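You operate a simulated robot arm through the tools that you are given. There is no shell and no other tool. Be economical: measure what you need, move in short steps, check, and stop when the job is done.

You are at the controls of a simulated robot arm. One attempt, no reset.

## Task
Put things in order on the door side top. At the end: the clear glass jar stands where the blue napkin roll stood; the white tin stands where the purple softener cup stood; the blue napkin roll stands where the white tin stood; the purple softener cup is in the red bucket; whatever was shut is shut again. Leave all else as you found it, and nothing knocked over.

It is judged by the outcome, as a careful person would: the job done as asked, and still so three seconds after it is handed in. It fails if anything else is knocked over, pushed out of place, dropped, spilled or broken. Flat cloth is picked up by pressing the open fingertips on it (5 to 10 N) and closing them slowly along it; thin cloth reads only 2 to 8 mm in the jaws.

## Robot
A 7-joint arm with a two-finger parallel gripper, fixed in place. Base frame: the origin is at the foot of the arm, x ahead of it, y to its left, z up; the work surface is at about z = 92. Readings come in cm, degrees, newtons and seconds.
With the tool pointing down near the work surface it reaches from about 28 to 68 cm from the base axis. Its first joint turns from -66.0 to 66.0 degrees. Payload 1.57 kg.
The tool frame sits at the grasp point between the pads (the TCP): z along the fingers, y along the line on which they close. The tips reach 3 cm beyond it. Largest opening 11 cm; finger width 2.4, thickness 1.2; the body of the gripper, 4.8 by 11.2 cm, starts 7.8 cm behind the TCP.
Orientation is that of the tool frame in the base frame, as [roll, pitch, yaw] about the fixed x, y, z axes, in that order (R = Rz(yaw) Ry(pitch) Rx(roll)). With the fingers straight down and closing along the base's y, the tool's x points along the base's -x, its y along +y and its z along -z.

## Interface
- The arm moves only by the tool arm_command. Its arguments are lists of equal length, an entry for each row: "xyz": the shift along the tool's x, y, z in cm, a list of three; "delta_rot": the turn, a rotation vector about the tool's x, y, z in degrees, a list of three. In form: {"xyz": [[x, y, z], ...], "delta_rot": [[wx, wy, wz], ...]}. A call has 1 to 12 rows; each row shifts and turns the commanded pose from where the row before left it, along the tool's axes as they then stand. "fingers" is the finger opening in cm, from 0 to 11, set as the call begins (left out, the last holds). Rows are played at 5 a second. More than 5 cm and 8.6 degrees between two rows, or a gripper value outside its range, and nothing of the call is played. Where a pose cannot be reached the arm comes as near as it can. A force on the tool above 40 N (or 10 N above the force at the start of the call, whichever is more), or a blocked arm, ends the call early, and 0.2 s more pass. Each finger travels about 10.8 cm/s and halts on what it meets, pressing with about 29 N; the grip force reading is that of the motor and also rises with nothing between the fingers. The clock runs only during rows and for 0.2 s after the last one: add rows that do not move to give the fingers time. The reply holds the time, the measured pose of the TCP, the force on the tool along the base axes, the opening and the grip force, in the units named above and with some noise, and new pictures: "show" is both (left out), scene, wrist or none.
- Cameras (640 x 400 px; columns grow to the right, rows downward): "scene" is fixed at [14.62, -38.49, 141.81]; the picture's right is [0.92, -0.39, 0.00], its down [-0.17, -0.41, -0.90] and it looks along [0.35, 0.83, -0.45] (base axes); focal length 352 px, centre (320, 200). "wrist" rides on the gripper at [7, 1.6, -14.1] in the tool frame; the picture's right is [-0.23, 0.97, 0.00], its down [-0.85, -0.20, -0.48] and it looks along [-0.47, -0.11, 0.88] (tool axes); focal length 222 px, centre (320, 200). There is no depth. A picture from a camera that has moved, and an enlarged one, comes with that camera's place and axes in the base frame and with its lens. The place of the scene camera against the robot may be out by one fixed shift of up to 1.2 cm in any direction.
- inspect(camera, box): a new picture of the part [left, top, right, bottom] of that camera's present view, enlarged. It takes no simulated time.
- finish_job(): hands the job in; it is judged then, once.

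Work in short steps. Places have to be worked out from the pictures, the camera data and where the tool is seen: move nearer, look again, correct. Check each grasp and each placing, and mend what went wrong. You have 120 turns and 170 pictures in all, those below and enlarged ones among them. Open the gripper and draw the arm clear of the work before you hand the job in, unless the task says otherwise; then end with one line.

The tools are called after ">>>" as name(argument=value, ...) on one line, values as JSON. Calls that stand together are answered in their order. arm_command: Moves the arm, as the interface text tells. Its arguments: {"type":"object","properties":{"xyz":{"type":"array"},"delta_rot":{"type":"array"},"fingers":{"type":"number"},"show":{"type":"string","enum":["both","scene","wrist","none"]}},"required":["xyz","delta_rot"]} The other tools are called the same way: inspect (camera, box) takes an enlarged picture of a part of a camera's view; finish_job () hands the job in.

At the start:

```text
time: 0.0
tcp_pos: [42.32, 5.16, 127.63]
ee_rot: [180.0, 0.0, -179.9]
ft_force: [0.6, 0.0, -0.2]
gripper_width: 10.97
grasp_force: 0.1
```

scene: 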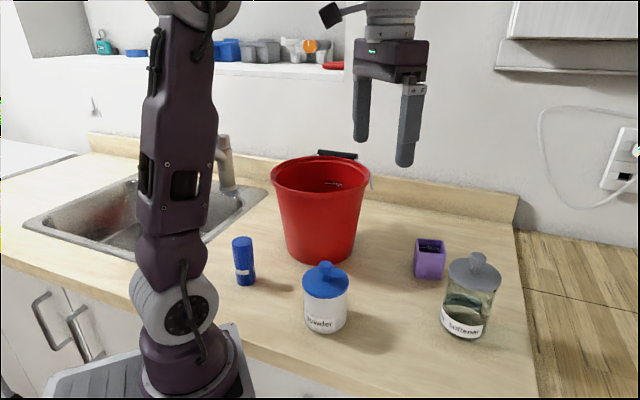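
wrist: 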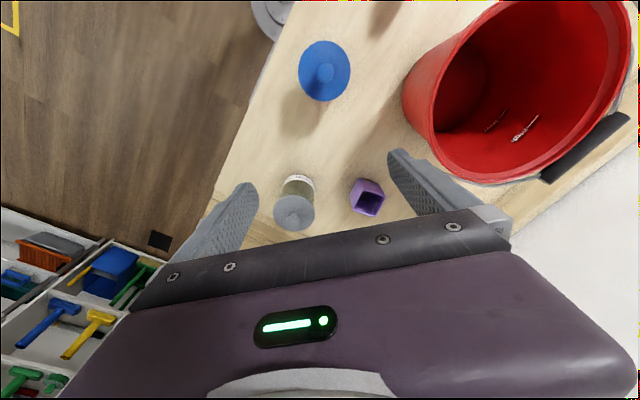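

The cup looks to be near (62, 11) on the surface, the jar near (56, -4), the tin near (34.5, 7), the roll near (23.5, 23) and the bucket near (43, 31). I'll move above the cup for a closer look.

>>> arm_command(xyz=[[-4.5, 1.5, 0], [-4.5, 1.5, 0], [-4.5, 1.5, 0], [-4, 1, 0], [0, 0, 4], [0, 0, 4], [0, 0, 4], [0, 0, 0]], delta_rot=[[0, 0, 0], [0, 0, 0], [0, 0, 0], [0, 0, 0], [0, 0, 0], [0, 0, 0], [0, 0, 0], [0, 0, 0]])

>>> inspect(camera="scene", box=[220, 140, 520, 350])

```text
time: 1.8
tcp_pos: [53.44, 9.49, 114.03]
ee_rot: [-179.9, 0.0, -180.0]
ft_force: [-0.1, -0.2, 0.1]
gripper_width: 11.01
grasp_force: 0.2
out of reach, approached as far as the arm can: row 3, 4
camera wrist: at [46.51, 11.22, 128.23], right [0.23, 0.97, 0.0], down [0.85, -0.2, 0.48], along [0.47, -0.11, -0.88], focal length 222 px, centre (320, 200)
```

scene: 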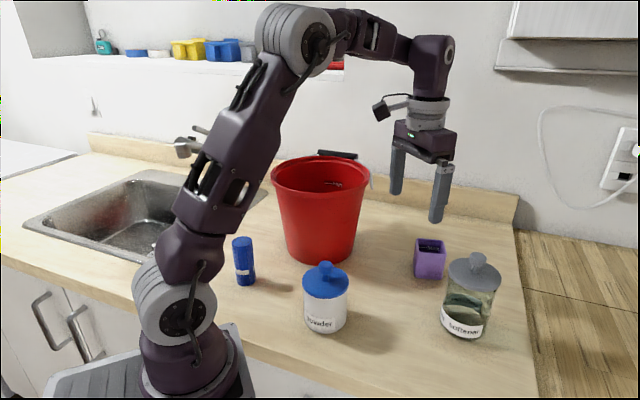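
wrist: 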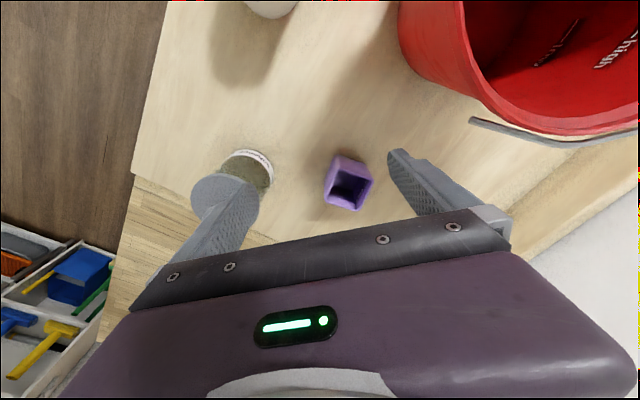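

```text
1.90 times, centred on (370, 245) of scene
camera zoom: at [14.62, -38.49, 141.81], right [0.92, -0.39, 0.0], down [-0.17, -0.41, -0.9], along [0.35, 0.83, -0.45], focal length 670 px, centre (225, 114)
```

zoom: 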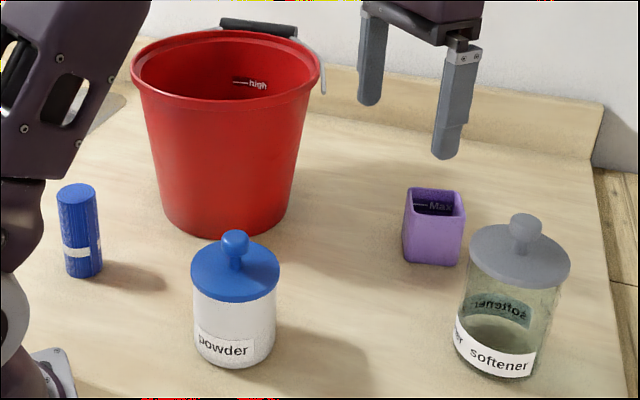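

The cup is slightly rotated relative to the gripper. I'll enlarge the wrist view to measure its rim and its angle.

>>> inspect(camera="wrist", box=[280, 130, 420, 220])

```text
4.44 times, centred on (350, 175) of wrist
camera zoom: at [46.51, 11.22, 128.23], right [0.23, 0.97, 0.0], down [0.85, -0.2, 0.48], along [0.47, -0.11, -0.88], focal length 987 px, centre (187, 311)
```

zoom: 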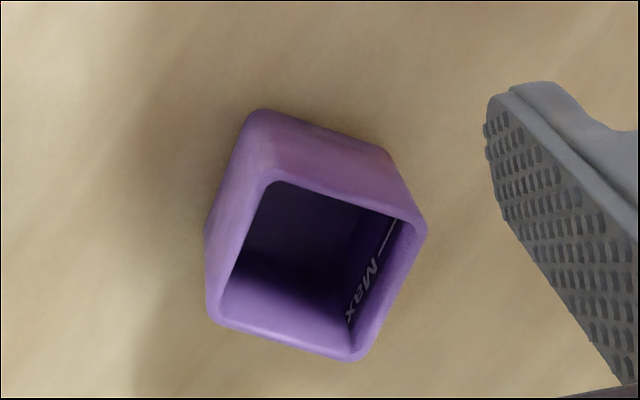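

The cup's rim is centred at about (62.0, 12.0), its top is at about 98.5, its sides are 5.4 cm and it is turned by about 32.5°. I'll turn the tool to match, drop part way and centre over it.

>>> arm_command(xyz=[[0, 0, 0], [0, 0, 0], [0, 0, 0], [0, 0, 0], [0, 0, 3], [0, 0, 3], [-2, 2.2, 0], [-2, 2.2, 0], [-1.87, 2.3, 0], [0, 0, 0]], delta_rot=[[0, 0, 8.1], [0, 0, 8.1], [0, 0, 8.1], [0, 0, 8.2], [0, 0, 0], [0, 0, 0], [0, 0, 0], [0, 0, 0], [0, 0, 0], [0, 0, 0]])

```text
time: 4.0
tcp_pos: [62.09, 12.01, 108.0]
ee_rot: [180.0, 0.1, 147.5]
ft_force: [-0.4, 0.2, -0.4]
gripper_width: 11.0
grasp_force: 0.0
camera wrist: at [57.15, 17.2, 122.26], right [0.72, 0.7, 0.0], down [0.61, -0.63, 0.48], along [0.33, -0.34, -0.88], focal length 222 px, centre (320, 200)
```

scene: 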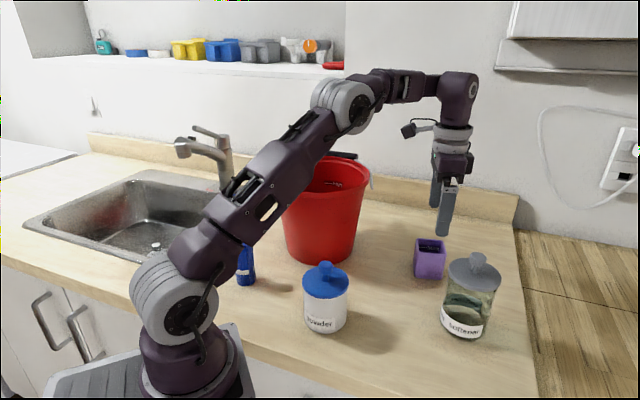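
wrist: 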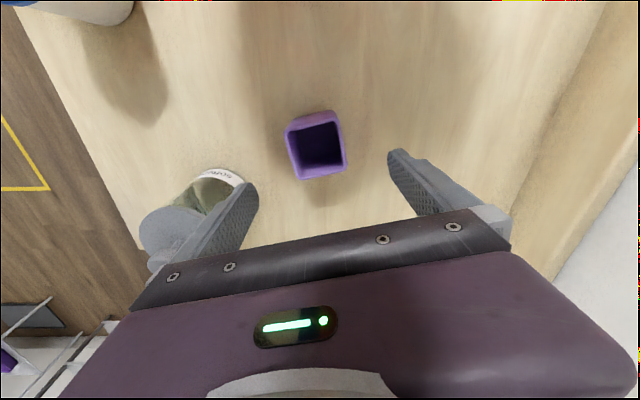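

The cup is aligned and centred to within about 0.5 cm. I'll make a small correction along tool x, descend to z ≈ 96.5 and close.

>>> arm_command(xyz=[[0.4, 0, 3], [0, 0, 3], [0, 0, 3], [0, 0, 2.5], [0, 0, 0]], delta_rot=[[0, 0, 0], [0, 0, 0], [0, 0, 0], [0, 0, 0], [0, 0, 0]])

>>> arm_command(xyz=[[0, 0, 0], [0, 0, 0], [0, 0, 0], [0, 0, 0]], delta_rot=[[0, 0, 0], [0, 0, 0], [0, 0, 0], [0, 0, 0]], fingers=4, show="wrist")

```text
time: 5.2
tcp_pos: [61.69, 12.12, 96.37]
ee_rot: [-180.0, 0.1, 147.4]
ft_force: [-0.8, 0.1, 0.4]
gripper_width: 10.99
grasp_force: 0.0
camera wrist: at [56.81, 17.36, 110.64], right [0.72, 0.7, 0.0], down [0.61, -0.63, 0.48], along [0.33, -0.34, -0.88], focal length 222 px, centre (320, 200)
```

scene: 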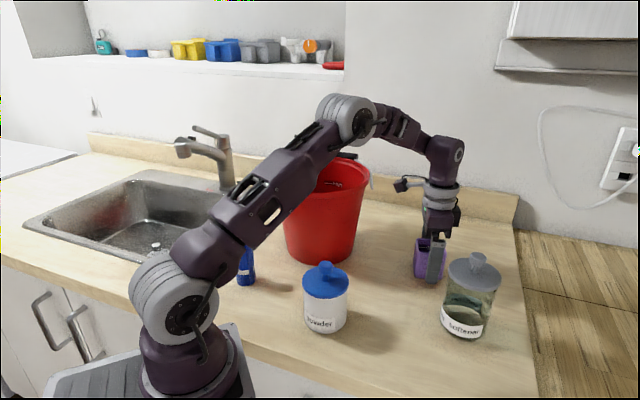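
wrist: 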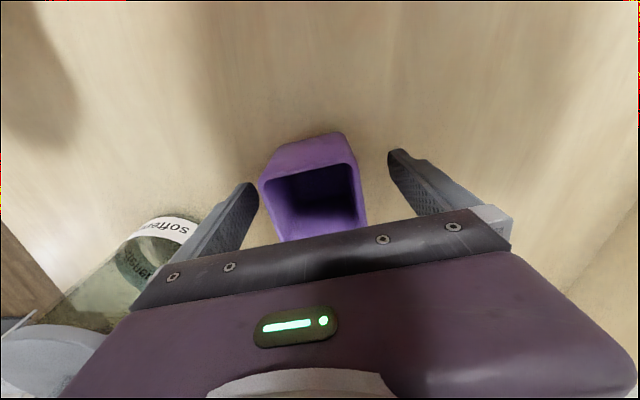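

```text
time: 6.2
tcp_pos: [61.76, 12.22, 96.57]
ee_rot: [179.9, 0.0, 147.4]
ft_force: [0.1, 0.1, 0.5]
gripper_width: 5.88
grasp_force: 29.2
camera wrist: at [56.81, 17.36, 110.67], right [0.72, 0.7, 0.0], down [0.61, -0.63, 0.48], along [0.33, -0.34, -0.88], focal length 222 px, centre (320, 200)
```

wrist: 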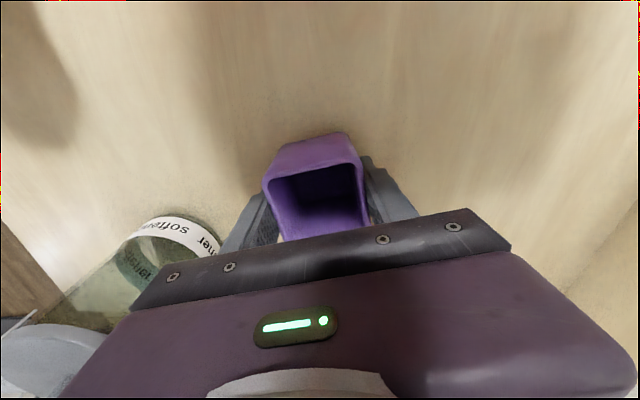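

I have the cup at 5.9 cm and 29 N. Next I lift it and draw it back towards the base at height, and take a look at the bucket.

>>> arm_command(xyz=[[0, 0, -2], [0, 0, -3], [0, 0, -3], [0, 0, -3], [2.53, -1.6, -3.5], [2.53, -1.6, -3.5], [2.53, -1.6, -3.5], [2.53, -1.6, -3.5], [0, 0, 0]], delta_rot=[[0, 0, 0], [0, 0, 0], [0, 0, 0], [0, 0, 0], [0, 0, 0], [0, 0, 0], [0, 0, 0], [0, 0, 0], [0, 0, 0]])

```text
time: 8.2
tcp_pos: [49.64, 12.3, 121.57]
ee_rot: [-180.0, 0.0, 147.4]
ft_force: [0.6, 0.4, -0.9]
gripper_width: 5.9
grasp_force: 29.0
camera wrist: at [44.88, 17.45, 135.75], right [0.72, 0.7, 0.0], down [0.61, -0.63, 0.48], along [0.33, -0.34, -0.88], focal length 222 px, centre (320, 200)
```

scene: 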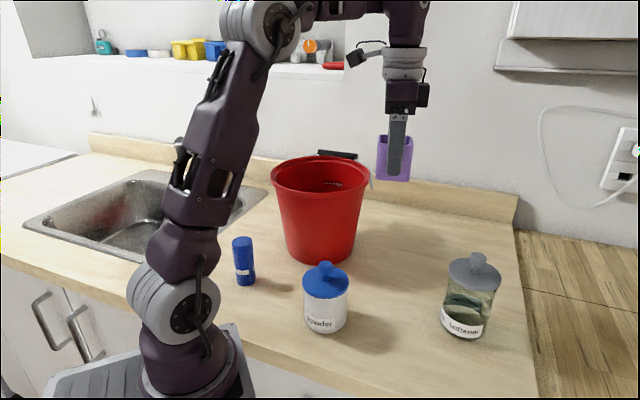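
wrist: 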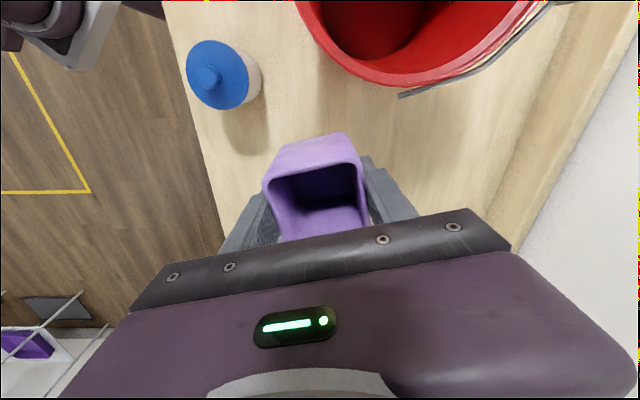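

The two views agree on the bucket rim: centre near (44, 31), radius about 11.3 and height about 111. I'll carry the cup over it at about z 123.

>>> arm_command(xyz=[[0, 0, -1.5], [2.96, 2.54, 0], [2.96, 2.54, 0], [2.96, 2.54, 0], [2.96, 2.54, 0], [2.96, 2.54, 0], [0, 0, 0]], delta_rot=[[0, 0, 0], [0, 0, 0], [0, 0, 0], [0, 0, 0], [0, 0, 0], [0, 0, 0], [0, 0, 0]])

```text
time: 9.8
tcp_pos: [43.91, 31.02, 122.97]
ee_rot: [179.9, 0.0, 147.5]
ft_force: [1.0, 0.3, -0.8]
gripper_width: 5.9
grasp_force: 29.3
camera wrist: at [39.13, 36.14, 137.27], right [0.72, 0.7, 0.0], down [0.61, -0.63, 0.48], along [0.33, -0.34, -0.88], focal length 222 px, centre (320, 200)
```

scene: 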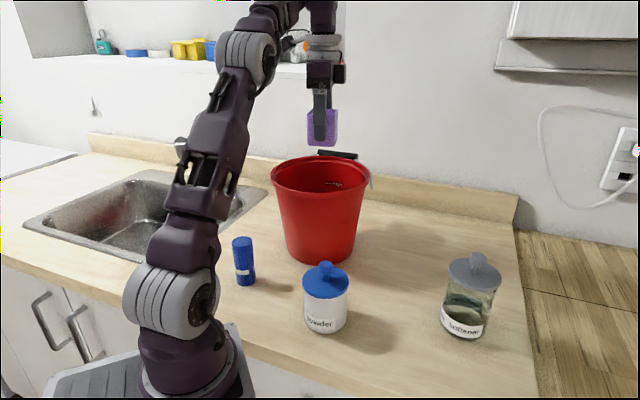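
wrist: 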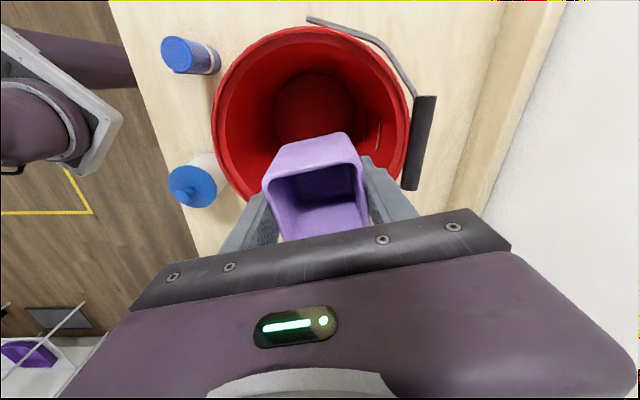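

The bucket centre refines to about (43.2, 30.7). I'll lower the cup inside to just above the floor.

>>> arm_command(xyz=[[0.5, -0.5, 3], [0, 0, 3], [0, 0, 3], [0, 0, 3], [0, 0, 3], [0, 0, 3], [0, 0, 3], [0, 0, 2.5], [0, 0, 0]], delta_rot=[[0, 0, 0], [0, 0, 0], [0, 0, 0], [0, 0, 0], [0, 0, 0], [0, 0, 0], [0, 0, 0], [0, 0, 0], [0, 0, 0]])

```text
time: 11.8
tcp_pos: [43.41, 30.76, 99.32]
ee_rot: [-179.9, 0.0, 147.6]
ft_force: [-0.8, 0.6, -0.7]
gripper_width: 5.88
grasp_force: 29.2
camera wrist: at [38.48, 35.94, 113.6], right [0.72, 0.7, 0.0], down [0.61, -0.63, 0.48], along [0.33, -0.34, -0.88], focal length 222 px, centre (320, 200)
```

scene: 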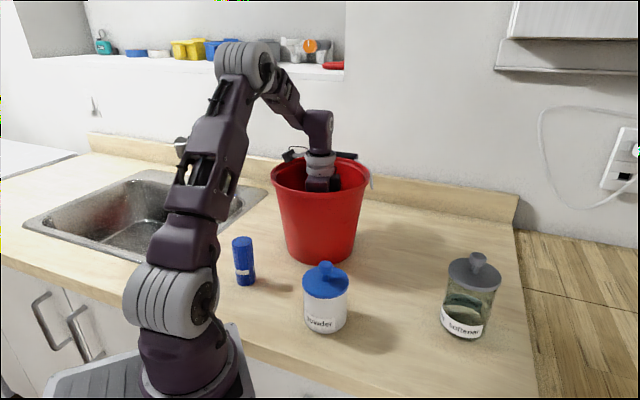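
wrist: 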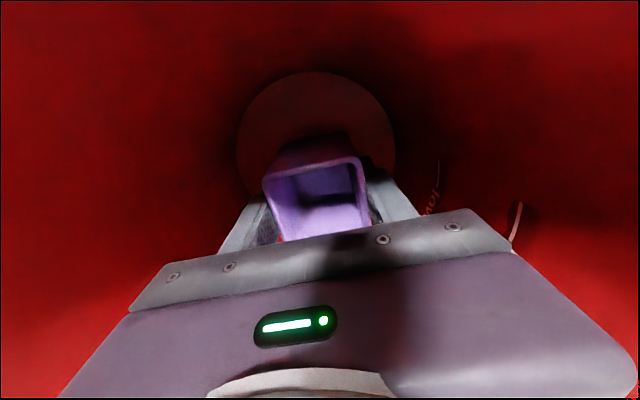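

The cup is centred over the bucket floor with about 1.5 cm left. I'll lower it in small steps and watch the force.

>>> arm_command(xyz=[[0, 0, 0.4], [0, 0, 0.4], [0, 0, 0.2], [0, 0, 0]], delta_rot=[[0, 0, 0], [0, 0, 0], [0, 0, 0], [0, 0, 0]], show="none")

>>> arm_command(xyz=[[0, 0, 0.2], [0, 0, 0.2], [0, 0, 0]], delta_rot=[[0, 0, 0], [0, 0, 0], [0, 0, 0]], show="wrist")

```text
time: 12.8
tcp_pos: [43.33, 30.78, 98.55]
ee_rot: [179.9, -0.1, 147.5]
ft_force: [0.5, -0.3, -0.6]
gripper_width: 5.91
grasp_force: 28.5
```

```text
time: 13.6
tcp_pos: [43.3, 30.84, 98.14]
ee_rot: [-179.9, 0.0, 147.5]
ft_force: [-0.2, -0.8, 0.2]
gripper_width: 5.89
grasp_force: 28.9
camera wrist: at [38.47, 35.96, 112.33], right [0.72, 0.7, 0.0], down [0.61, -0.63, 0.48], along [0.33, -0.34, -0.88], focal length 222 px, centre (320, 200)
```

wrist: 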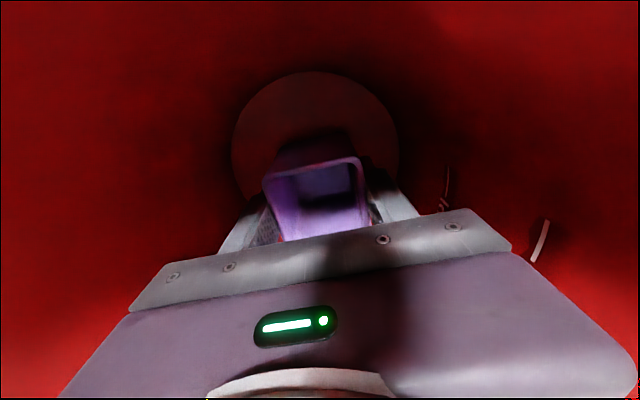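

No contact has shown yet, so I'll keep lowering in small steps.

>>> arm_command(xyz=[[0, 0, 0.2], [0, 0, 0.2], [0, 0, 0]], delta_rot=[[0, 0, 0], [0, 0, 0], [0, 0, 0]], show="none")

>>> arm_command(xyz=[[0, 0, 0.2], [0, 0, 0.2], [0, 0, 0]], delta_rot=[[0, 0, 0], [0, 0, 0], [0, 0, 0]], show="none")

```text
time: 14.4
tcp_pos: [43.49, 30.71, 97.67]
ee_rot: [180.0, 0.1, 147.5]
ft_force: [0.1, -0.3, 0.1]
gripper_width: 5.89
grasp_force: 29.5
```

```text
time: 15.2
tcp_pos: [43.41, 30.72, 97.35]
ee_rot: [180.0, -0.1, 147.6]
ft_force: [0.4, 1.0, 0.5]
gripper_width: 5.92
grasp_force: 29.0
```

>>> arm_command(xyz=[[0, 0, 0.2], [0, 0, 0.1], [0, 0, 0]], delta_rot=[[0, 0, 0], [0, 0, 0], [0, 0, 0]], show="none")

>>> arm_command(xyz=[[0, 0, 0.2], [0, 0, 0.1], [0, 0, 0]], delta_rot=[[0, 0, 0], [0, 0, 0], [0, 0, 0]], show="none")

```text
time: 16.0
tcp_pos: [43.23, 30.68, 96.98]
ee_rot: [-179.9, 0.0, 147.4]
ft_force: [0.0, -0.4, -1.0]
gripper_width: 5.91
grasp_force: 29.7
```

```text
time: 16.8
tcp_pos: [43.47, 30.74, 96.76]
ee_rot: [179.8, 0.1, 147.5]
ft_force: [-1.6, -2.3, 21.5]
gripper_width: 5.94
grasp_force: 29.5
```

The cup has touched the floor (21 N). I'll ease up slightly, open to 8 cm and raise straight out.

>>> arm_command(xyz=[[0, 0, -0.15], [0, 0, 0]], delta_rot=[[0, 0, 0], [0, 0, 0]], show="none")

>>> arm_command(xyz=[[0, 0, 0], [0, 0, 0], [0, 0, 0], [0, 0, -1], [0, 0, -3], [0, 0, -3], [0, 0, -3], [0, 0, -3], [0, 0, -4], [0, 0, -4], [0, 0, -4], [0, 0, 0]], delta_rot=[[0, 0, 0], [0, 0, 0], [0, 0, 0], [0, 0, 0], [0, 0, 0], [0, 0, 0], [0, 0, 0], [0, 0, 0], [0, 0, 0], [0, 0, 0], [0, 0, 0], [0, 0, 0]], fingers=8)

```text
time: 17.4
tcp_pos: [43.33, 30.75, 96.9]
ee_rot: [-179.9, 0.0, 147.5]
ft_force: [-0.2, 0.5, 0.0]
gripper_width: 5.93
grasp_force: 29.7
```

```text
time: 20.0
tcp_pos: [43.46, 30.77, 122.0]
ee_rot: [180.0, -0.1, 147.5]
ft_force: [0.3, 0.3, 0.5]
gripper_width: 7.99
grasp_force: 0.0
camera wrist: at [38.48, 35.95, 136.16], right [0.72, 0.7, 0.0], down [0.61, -0.63, 0.48], along [0.33, -0.34, -0.88], focal length 222 px, centre (320, 200)
```

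scene: 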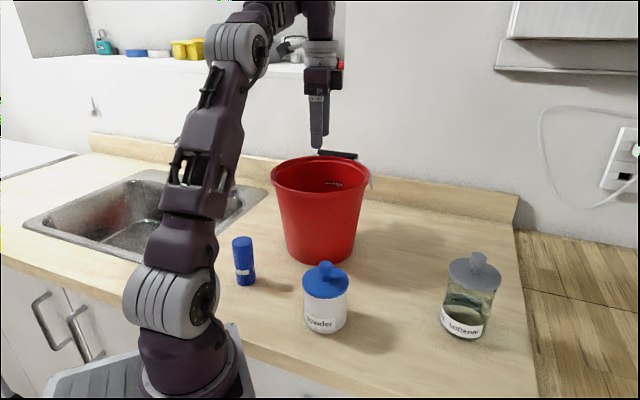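
wrist: 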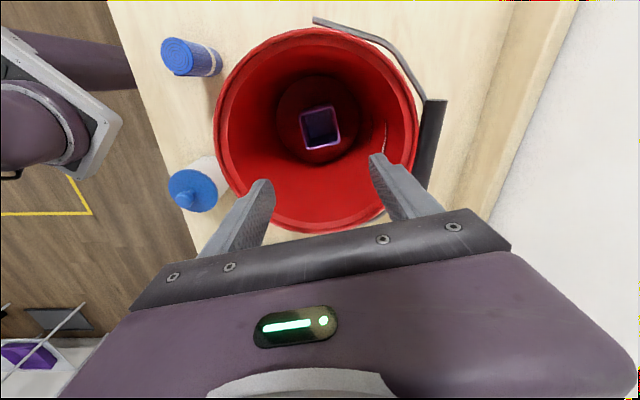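

The cup stands upright on the bucket floor. Next is the white tin: I'll move above it at height, turn back to yaw 180 and look, fingers open.

>>> arm_command(xyz=[[-0.95, -4.1, 0], [-0.95, -4.1, 0], [-0.95, -4.1, 0], [-0.95, -4.1, 0], [-0.95, -4.1, 0], [-0.95, -4.1, 0], [0, 0, 0], [0, 0, 0], [0, 0, 0], [0, 0, 0], [0, 0, 3], [0, 0, 0]], delta_rot=[[0, 0, 0], [0, 0, 0], [0, 0, 0], [0, 0, 0], [0, 0, 0], [0, 0, 0], [0, 0, -8.1], [0, 0, -8.1], [0, 0, -8.1], [0, 0, -8.2], [0, 0, 0], [0, 0, 0]], fingers=11)

```text
time: 22.6
tcp_pos: [34.85, 6.89, 118.99]
ee_rot: [-180.0, 0.0, -180.0]
ft_force: [0.6, -0.2, -0.1]
gripper_width: 11.0
grasp_force: 0.0
camera wrist: at [28.08, 8.63, 133.1], right [0.23, 0.97, 0.0], down [0.86, -0.2, 0.48], along [0.47, -0.11, -0.88], focal length 222 px, centre (320, 200)
```

scene: 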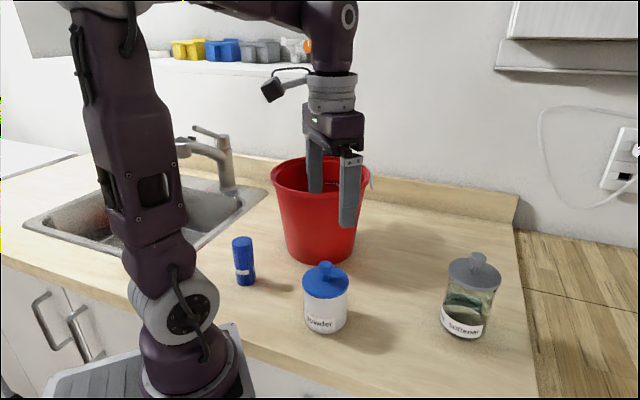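
wrist: 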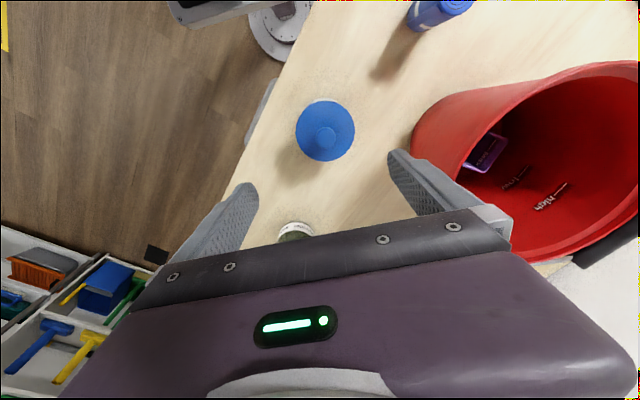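

The tin's centre is near (35, 7.8). Before choosing a grasp I need to know how far the lids overhang, so I'll enlarge both jars.

>>> inspect(camera="scene", box=[280, 250, 376, 340])

>>> inspect(camera="scene", box=[420, 245, 516, 345])

>>> inspect(camera="scene", box=[290, 140, 380, 240])

```text
4.44 times, centred on (328, 295) of scene
camera zoom: at [14.62, -38.49, 141.81], right [0.92, -0.39, 0.0], down [-0.17, -0.41, -0.9], along [0.35, 0.83, -0.45], focal length 1563 px, centre (284, -222)
```

zoom: 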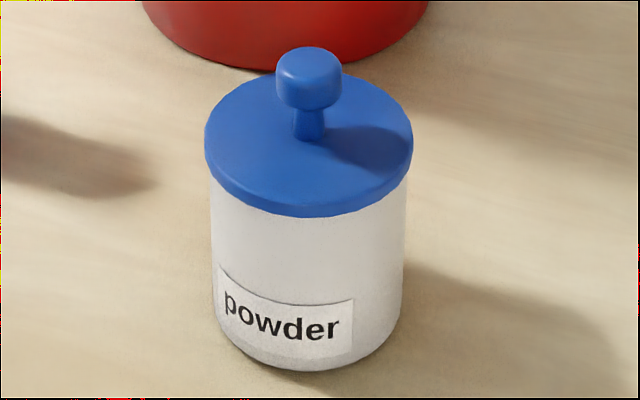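

```text
4.00 times, centred on (468, 295) of scene
camera zoom: at [14.62, -38.49, 141.81], right [0.92, -0.39, 0.0], down [-0.17, -0.41, -0.9], along [0.35, 0.83, -0.45], focal length 1407 px, centre (-272, -180)
```

zoom: 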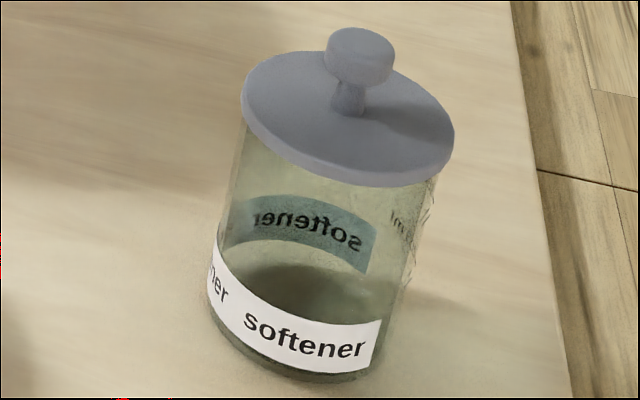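

```text
4.00 times, centred on (335, 190) of scene
camera zoom: at [14.62, -38.49, 141.81], right [0.92, -0.39, 0.0], down [-0.17, -0.41, -0.9], along [0.35, 0.83, -0.45], focal length 1407 px, centre (260, 240)
```

zoom: 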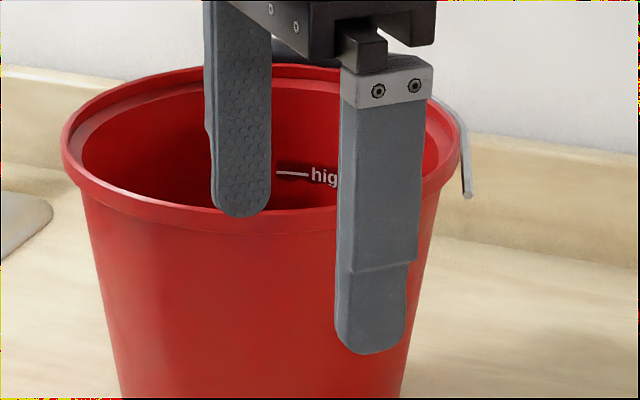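

The tin's lid overhangs its body slightly (about 8.3 cm against 7.9) and the fingers are straight. A vertical grasp would therefore grip only the lid. I'll tilt the hand about 40° about the closing axis so the fingers cross the body below the lid. First I yaw 90° so the hand leans toward the free front side.

>>> arm_command(xyz=[[0, 0, 0], [0, 0, 0], [0, 0, 0], [0, 0, 0], [0, 0, 0], [0, 0, 0], [0, 0, 0], [0, 0, 0], [0, 0, 0], [0, 0, 0], [0, 0, 0], [0, 0, 0]], delta_rot=[[0, 0, -8.2], [0, 0, -8.2], [0, 0, -8.2], [0, 0, -8.2], [0, 0, -8.2], [0, 0, -8.2], [0, 0, -8.2], [0, 0, -8.2], [0, 0, -8.2], [0, 0, -8.2], [0, 0, -8], [0, 0, 0]], show="none")

>>> arm_command(xyz=[[0, 0, 0], [0, 0, 0], [0, 0, 0], [0, 0, 0], [0, 0, 0], [0, 0, 0]], delta_rot=[[0, -8, 0], [0, -8, 0], [0, -8, 0], [0, -8, 0], [0, -8, 0], [0, 0, 0]])

```text
time: 25.2
tcp_pos: [34.96, 6.96, 118.95]
ee_rot: [-180.0, 0.0, -89.9]
ft_force: [0.2, -0.4, -0.1]
gripper_width: 10.98
grasp_force: 0.0
```

```text
time: 26.6
tcp_pos: [34.95, 6.97, 118.92]
ee_rot: [-180.0, 40.1, -90.0]
ft_force: [0.3, 0.1, 1.0]
gripper_width: 11.03
grasp_force: 0.1
camera wrist: at [33.4, -7.41, 125.27], right [-0.97, 0.17, 0.15], down [0.2, 0.35, 0.92], along [0.11, 0.92, -0.37], focal length 222 px, centre (320, 200)
```

scene: 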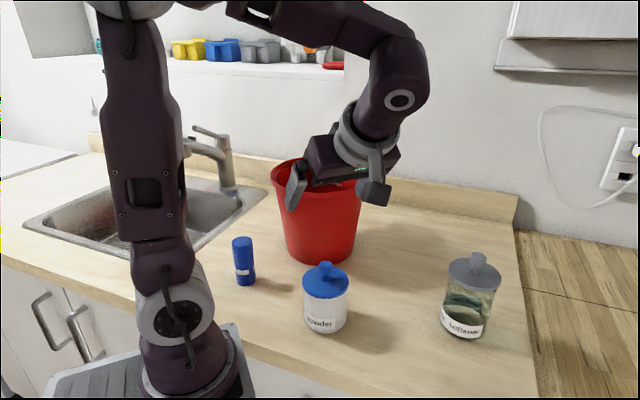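
wrist: 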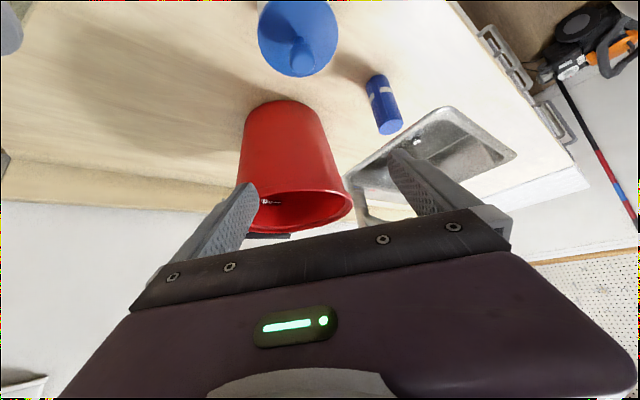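

The tilted pose is reachable. The tin axis is about (34.9, 8.0). I'll descend vertically by 14 cm, then recheck centring before straddling it.

>>> arm_command(xyz=[[3.0, 0, 3.57], [3.0, 0, 3.57], [3.0, 0, 3.57], [0, 0, 0]], delta_rot=[[0, 0, 0], [0, 0, 0], [0, 0, 0], [0, 0, 0]])

```text
time: 27.6
tcp_pos: [35.09, 6.84, 105.01]
ee_rot: [-179.9, 39.9, -90.1]
ft_force: [0.0, 0.9, -0.5]
gripper_width: 11.02
grasp_force: 0.0
camera wrist: at [33.47, -7.52, 111.26], right [-0.97, 0.17, 0.15], down [0.2, 0.35, 0.92], along [0.11, 0.92, -0.37], focal length 222 px, centre (320, 200)
```

scene: 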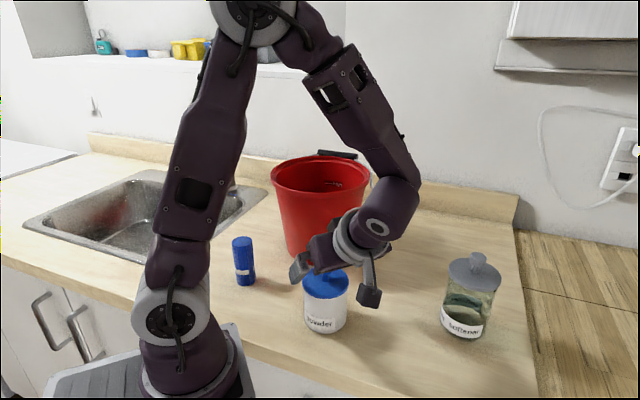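
wrist: 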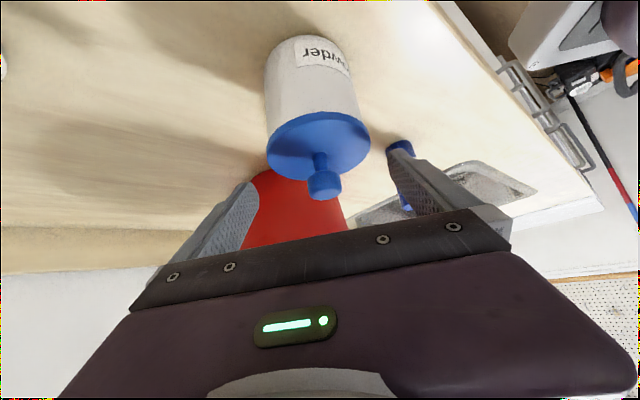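

The wrist views agree on the lid top at about 100.5 and the tin axis at about (34.75, 8.0). I'll finish the descent to TCP z ≈ 95.6 with small centring corrections.

>>> arm_command(xyz=[[1.45, 0.3, 1.85], [1.45, 0, 1.85], [1.45, 0, 1.85], [1.46, 0, 1.84], [0, 0, 0]], delta_rot=[[0, 0, 0], [0, 0, 0], [0, 0, 0], [0, 0, 0], [0, 0, 0]])

```text
time: 28.8
tcp_pos: [34.68, 7.33, 95.42]
ee_rot: [179.9, 40.0, -90.2]
ft_force: [0.3, -0.7, -0.7]
gripper_width: 11.03
grasp_force: 0.1
camera wrist: at [33.09, -7.13, 101.85], right [-0.97, 0.17, 0.15], down [0.2, 0.35, 0.92], along [0.11, 0.92, -0.37], focal length 222 px, centre (320, 200)
```

scene: 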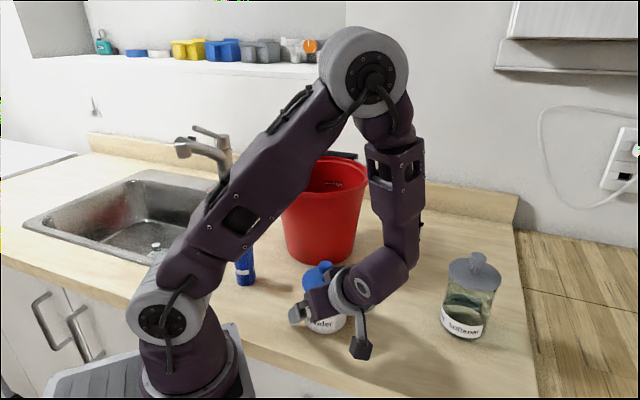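
wrist: 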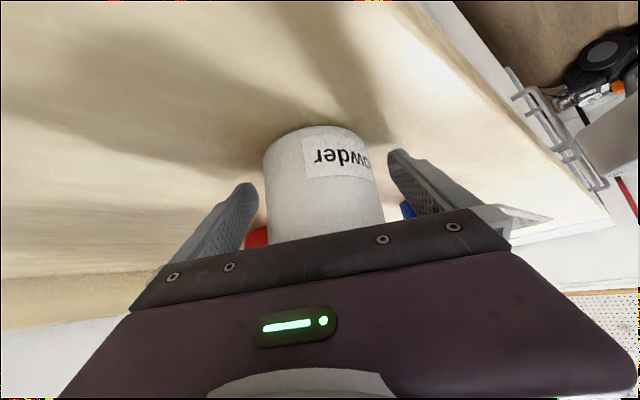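

The tin is centred between the fingers, which sit below the lid. Closing now.

>>> arm_command(xyz=[[0, 0, 0], [0, 0, 0], [0, 0, 0], [0, 0, 0]], delta_rot=[[0, 0, 0], [0, 0, 0], [0, 0, 0], [0, 0, 0]], fingers=6.5, show="wrist")

>>> inspect(camera="scene", box=[270, 240, 390, 360])

```text
time: 29.8
tcp_pos: [34.61, 7.2, 95.45]
ee_rot: [179.9, 40.1, -90.0]
ft_force: [-0.1, -0.4, 0.0]
gripper_width: 7.92
grasp_force: 28.7
camera wrist: at [33.1, -7.14, 101.87], right [-0.97, 0.17, 0.15], down [0.2, 0.35, 0.92], along [0.11, 0.92, -0.37], focal length 222 px, centre (320, 200)
```

wrist: 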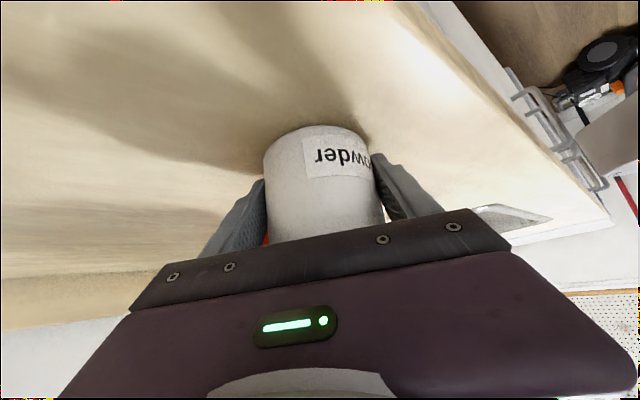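

```text
3.33 times, centred on (330, 300) of scene
camera zoom: at [14.62, -38.49, 141.81], right [0.92, -0.39, 0.0], down [-0.17, -0.41, -0.9], along [0.35, 0.83, -0.45], focal length 1172 px, centre (287, -133)
```

zoom: 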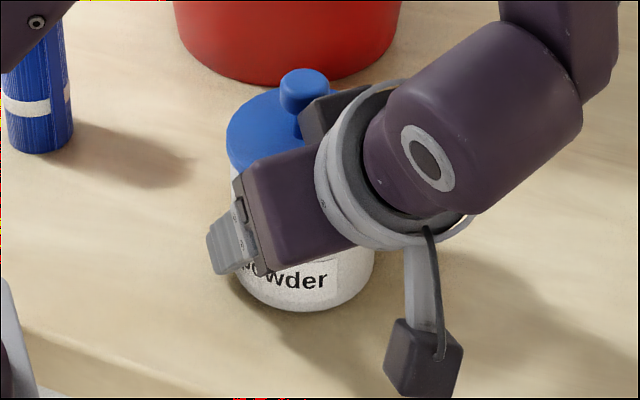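

Gripped at 7.92 cm, which is the body width. I'll lift gently and check that the lid stays on and nothing slips.

>>> arm_command(xyz=[[-0.64, 0, -0.77], [-1.29, 0, -1.53], [-1.29, 0, -1.53], [-1.93, 0, -2.3], [-1.93, 0, -2.3], [-1.93, 0, -2.3], [-1.93, 0, -2.3], [0, 0, 0]], delta_rot=[[0, 0, 0], [0, 0, 0], [0, 0, 0], [0, 0, 0], [0, 0, 0], [0, 0, 0], [0, 0, 0], [0, 0, 0]])

```text
time: 31.6
tcp_pos: [34.76, 7.29, 112.52]
ee_rot: [179.9, 39.9, -90.0]
ft_force: [1.4, -0.8, -4.5]
gripper_width: 7.94
grasp_force: 29.5
camera wrist: at [33.15, -7.1, 118.98], right [-0.97, 0.17, 0.15], down [0.2, 0.35, 0.92], along [0.11, 0.92, -0.37], focal length 222 px, centre (320, 200)
```

scene: 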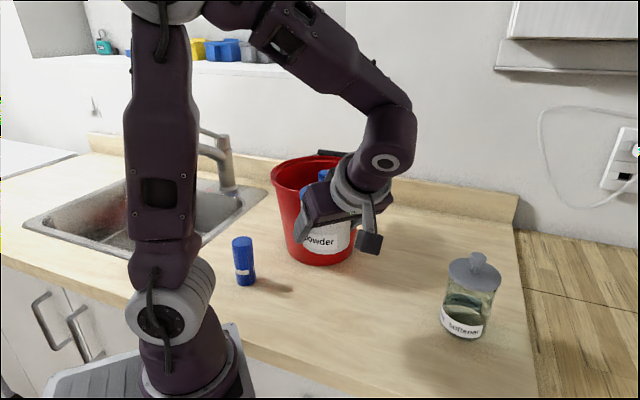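
wrist: 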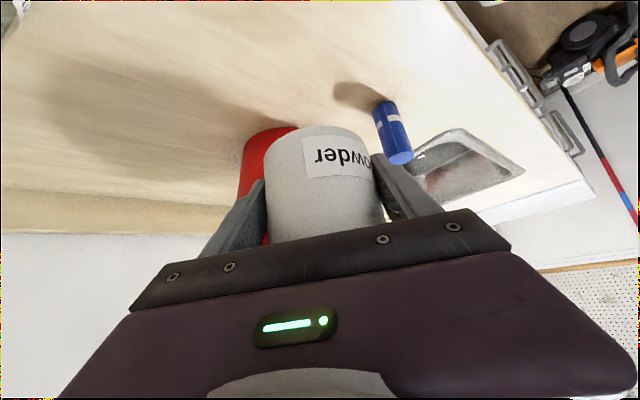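

The lift is clean: the tin is upright and its lid is on. I'll carry it outward along +x at height.

>>> arm_command(xyz=[[0, -3, 0], [0, -4, 0], [0, -4, 0], [0, -3, 0], [0, 0, 0]], delta_rot=[[0, 0, 0], [0, 0, 0], [0, 0, 0], [0, 0, 0], [0, 0, 0]], show="scene")

>>> arm_command(xyz=[[0, 0, 0], [0, 0, 0], [0, 0, 0], [0, 0, 0], [0, 0, 0], [0, 0, 0], [0, 0, 0], [0, 0, 0], [0, 0, 0], [0, 0, 0], [0, 0, 0], [0, 0, 0]], delta_rot=[[5.14, 0, 6.13], [5.14, 0, 6.13], [5.14, 0, 6.13], [5.14, 0, 6.13], [5.14, 0, 6.13], [5.14, 0, 6.13], [5.14, 0, 6.13], [5.14, 0, 6.13], [5.14, 0, 6.13], [5.14, 0, 6.13], [5.14, 0, 6.13], [0, 0, 0]])

```text
time: 32.8
tcp_pos: [48.67, 7.17, 112.52]
ee_rot: [179.9, 40.0, -90.1]
ft_force: [0.0, -0.4, -4.1]
gripper_width: 7.94
grasp_force: 28.7
```

scene: 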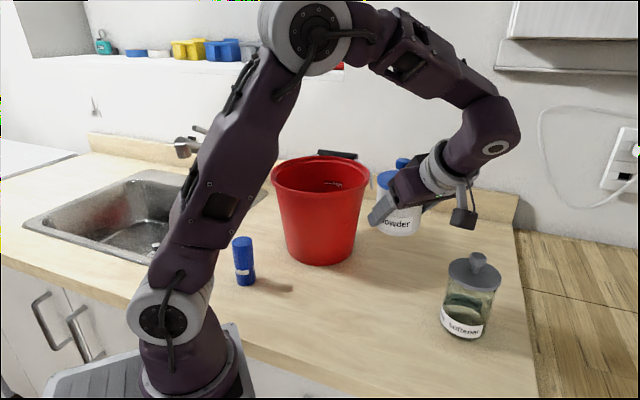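

```text
time: 35.4
tcp_pos: [48.43, 5.48, 113.88]
ee_rot: [180.0, 42.0, -167.6]
ft_force: [0.1, -0.3, -4.7]
gripper_width: 7.94
grasp_force: 28.9
out of reach, approached as far as the arm can: row 9, 10, 11
camera wrist: at [33.94, 4.03, 119.72], right [-0.05, 0.99, 0.15], down [0.35, -0.13, 0.93], along [0.94, 0.1, -0.34], focal length 222 px, centre (320, 200)
```

scene: 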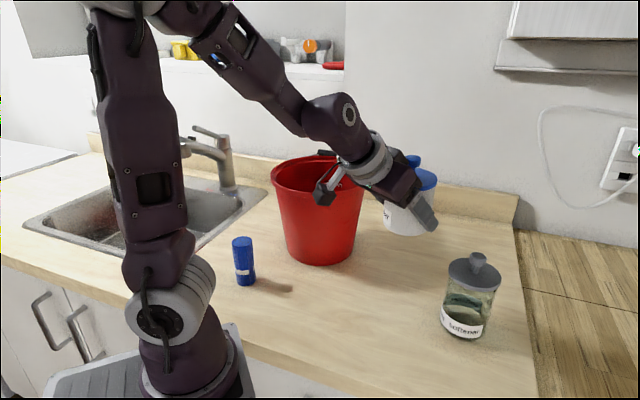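
wrist: 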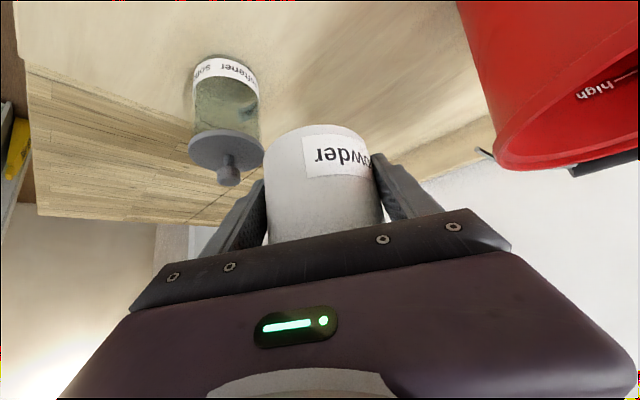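

The hand turned to yaw -167.6 before hitting a limit, and it is pitched 2° too far. I'll move out toward the cup's old place at height, where the pose should be easier, and take the 2° out.

>>> arm_command(xyz=[[-2.6, 0.93, 2.18], [-2.6, 0.93, 2.18], [0, 0, 0], [-2.6, 0.93, 2.18], [-2.6, 0.93, 2.18], [0, 0, 0]], delta_rot=[[0, 0, 0], [0, 0, 0], [0, 2, 0], [0, 0, 0], [0, 0, 0], [0, 0, 0]])

```text
time: 36.8
tcp_pos: [60.95, 11.98, 114.09]
ee_rot: [179.9, 40.1, -167.6]
ft_force: [0.1, -0.1, -4.0]
gripper_width: 7.97
grasp_force: 29.6
out of reach, approached as far as the arm can: row 1
camera wrist: at [46.64, 10.61, 120.51], right [-0.04, 0.99, 0.15], down [0.38, -0.12, 0.92], along [0.92, 0.09, -0.37], focal length 222 px, centre (320, 200)
```

scene: 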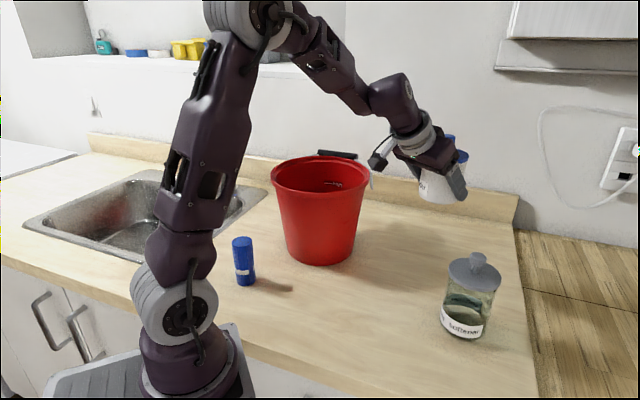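
wrist: 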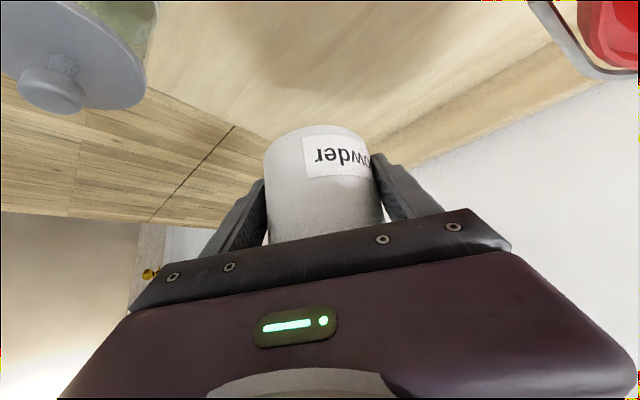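

It is upright again, directly above the old cup place. Lowering vertically to just above the surface.

>>> arm_command(xyz=[[1.93, 0, 2.3], [1.93, 0, 2.3], [1.93, 0, 2.3], [1.93, 0, 2.3], [1.93, 0, 2.3], [1.6, 0, 1.9], [0, 0, 0]], delta_rot=[[0, 0, 0], [0, 0, 0], [0, 0, 0], [0, 0, 0], [0, 0, 0], [0, 0, 0], [0, 0, 0]])

```text
time: 38.4
tcp_pos: [61.0, 12.06, 96.6]
ee_rot: [179.9, 40.0, -167.5]
ft_force: [-0.1, -0.2, -3.9]
gripper_width: 7.94
grasp_force: 28.3
camera wrist: at [46.69, 10.65, 102.94], right [-0.04, 0.99, 0.15], down [0.38, -0.12, 0.92], along [0.92, 0.09, -0.37], focal length 222 px, centre (320, 200)
```

scene: 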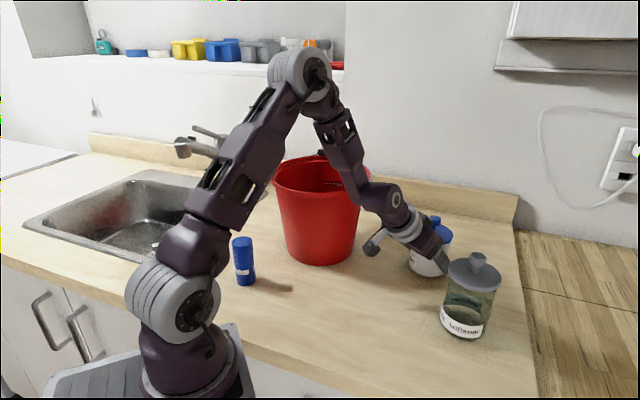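
wrist: 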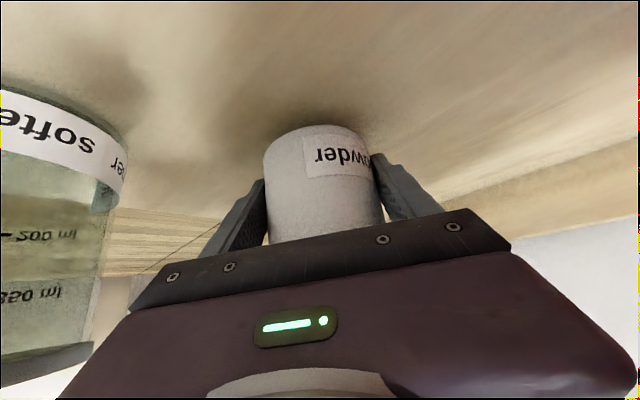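

About 1.1 cm remains, so I'm lowering in fine steps until contact.

>>> arm_command(xyz=[[0.26, 0, 0.31], [0.19, 0, 0.23], [0.13, 0, 0.15], [0, 0, 0]], delta_rot=[[0, 0, 0], [0, 0, 0], [0, 0, 0], [0, 0, 0]], show="none")

>>> arm_command(xyz=[[0.1, 0, 0.11], [0, 0, 0]], delta_rot=[[0, 0, 0], [0, 0, 0]], show="none")

```text
time: 39.4
tcp_pos: [60.98, 12.02, 95.76]
ee_rot: [179.8, 40.1, -167.6]
ft_force: [-0.6, -0.3, -5.0]
gripper_width: 7.94
grasp_force: 29.1
```

```text
time: 40.0
tcp_pos: [61.01, 12.22, 95.55]
ee_rot: [-180.0, 40.2, -167.5]
ft_force: [0.8, 0.1, -4.3]
gripper_width: 7.94
grasp_force: 28.9
```

>>> arm_command(xyz=[[0.07, 0, 0.08], [0, 0, 0]], delta_rot=[[0, 0, 0], [0, 0, 0]], show="none")

>>> arm_command(xyz=[[0.06, 0, 0.07], [0, 0, 0]], delta_rot=[[0, 0, 0], [0, 0, 0]], show="none")

```text
time: 40.6
tcp_pos: [61.03, 12.1, 95.52]
ee_rot: [179.9, 40.2, -167.6]
ft_force: [-3.9, -0.5, 9.6]
gripper_width: 7.92
grasp_force: 29.2
```

```text
time: 41.2
tcp_pos: [61.14, 12.1, 95.39]
ee_rot: [179.9, 40.3, -167.5]
ft_force: [-1.2, 1.6, 11.2]
gripper_width: 7.97
grasp_force: 29.7
```

The tin rests on the surface. I'll open the fingers and back out along the tool axis.

>>> arm_command(xyz=[[0, 0, 0], [0, 0, 0], [0, 0, 0], [0, 0, -2], [0, 0, -3], [0, 0, -4], [0, 0, -4], [0, 0, 0]], delta_rot=[[0, 0, 0], [0, 0, 0], [0, 0, 0], [0, 0, 0], [0, 0, 0], [0, 0, 0], [0, 0, 0], [0, 0, 0]], fingers=11)

```text
time: 43.0
tcp_pos: [52.74, 10.21, 105.29]
ee_rot: [179.9, 40.1, -167.6]
ft_force: [-0.3, -0.1, 0.4]
gripper_width: 10.99
grasp_force: 0.1
camera wrist: at [38.41, 8.71, 111.72], right [-0.04, 0.99, 0.15], down [0.38, -0.12, 0.92], along [0.92, 0.09, -0.37], focal length 222 px, centre (320, 200)
```

scene: 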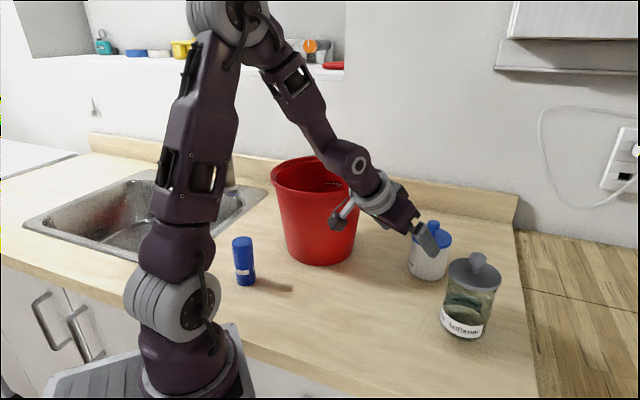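
wrist: 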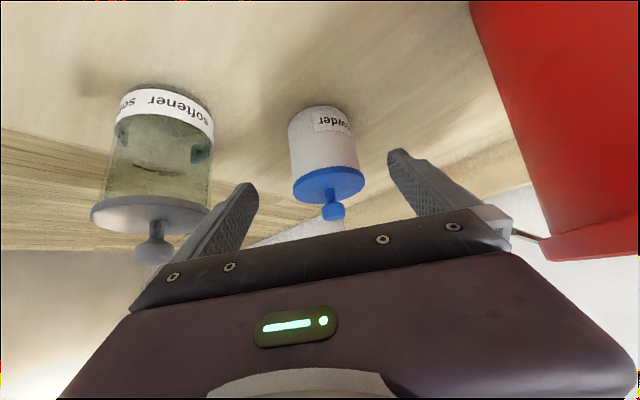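

The tin now stands where the cup was, lid on. Next is the napkin roll: I'll raise, return to vertical, and move to a viewing position above it.

>>> arm_command(xyz=[[-1.93, 0, -2.3], [-1.93, 0, -2.3], [-1.93, 0, -2.3], [-1.93, 0, -2.3], [0, 0, 0], [0, 0, 0], [0, 0, 0], [0, 0, 0], [0, 0, 0], [0, 0, 0]], delta_rot=[[0, 0, 0], [0, 0, 0], [0, 0, 0], [0, 0, 0], [0, 8, 0], [0, 8, 0], [0, 8, 0], [0, 8, 0], [0, 8, 0], [0, 0, 0]], show="scene")

>>> arm_command(xyz=[[3.53, 2.36, 0], [3.53, 2.36, 0], [3.53, 2.36, 0], [3.53, 2.36, 0], [3.53, 2.36, 0], [3.53, 2.36, 0], [3.53, 2.36, 0], [0, 0, 0]], delta_rot=[[0, 0, 0], [0, 0, 0], [0, 0, 0], [0, 0, 0], [0, 0, 0], [0, 0, 0], [0, 0, 0], [0, 0, 0]])

```text
time: 45.2
tcp_pos: [52.76, 10.36, 117.28]
ee_rot: [179.8, 0.0, -167.6]
ft_force: [-0.9, 0.1, 0.2]
gripper_width: 10.99
grasp_force: 0.1
```

scene: 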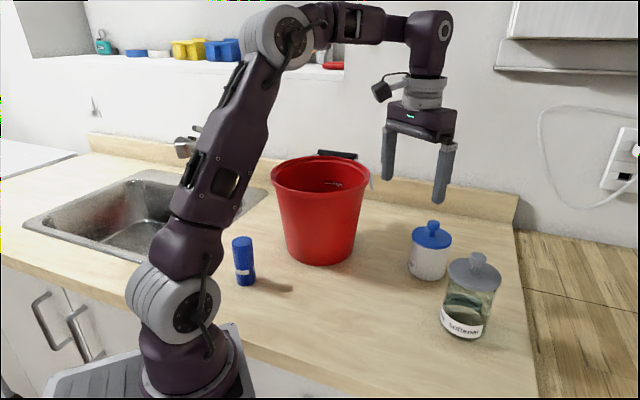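

```text
time: 47.0
tcp_pos: [24.98, 21.19, 117.36]
ee_rot: [-180.0, 0.1, -167.5]
ft_force: [0.0, -0.3, 0.8]
gripper_width: 10.99
grasp_force: 0.1
camera wrist: at [17.9, 21.2, 131.56], right [0.01, 1.0, 0.0], down [0.88, -0.01, 0.48], along [0.48, 0.0, -0.88], focal length 222 px, centre (320, 200)
```

scene: 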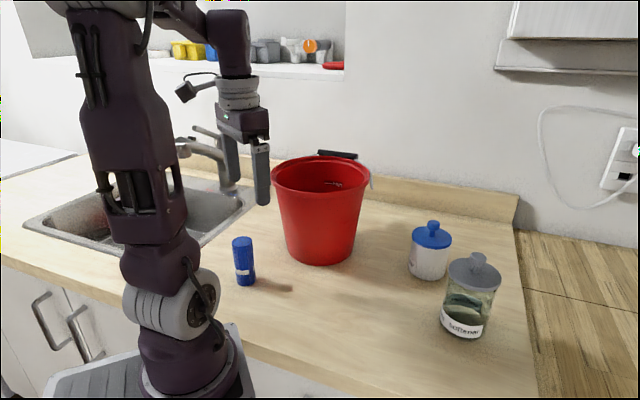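
wrist: 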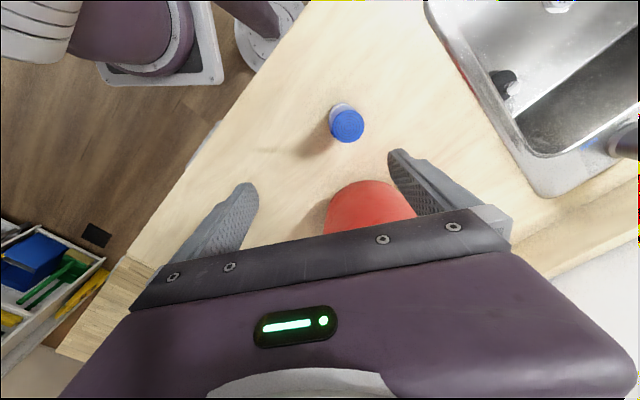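

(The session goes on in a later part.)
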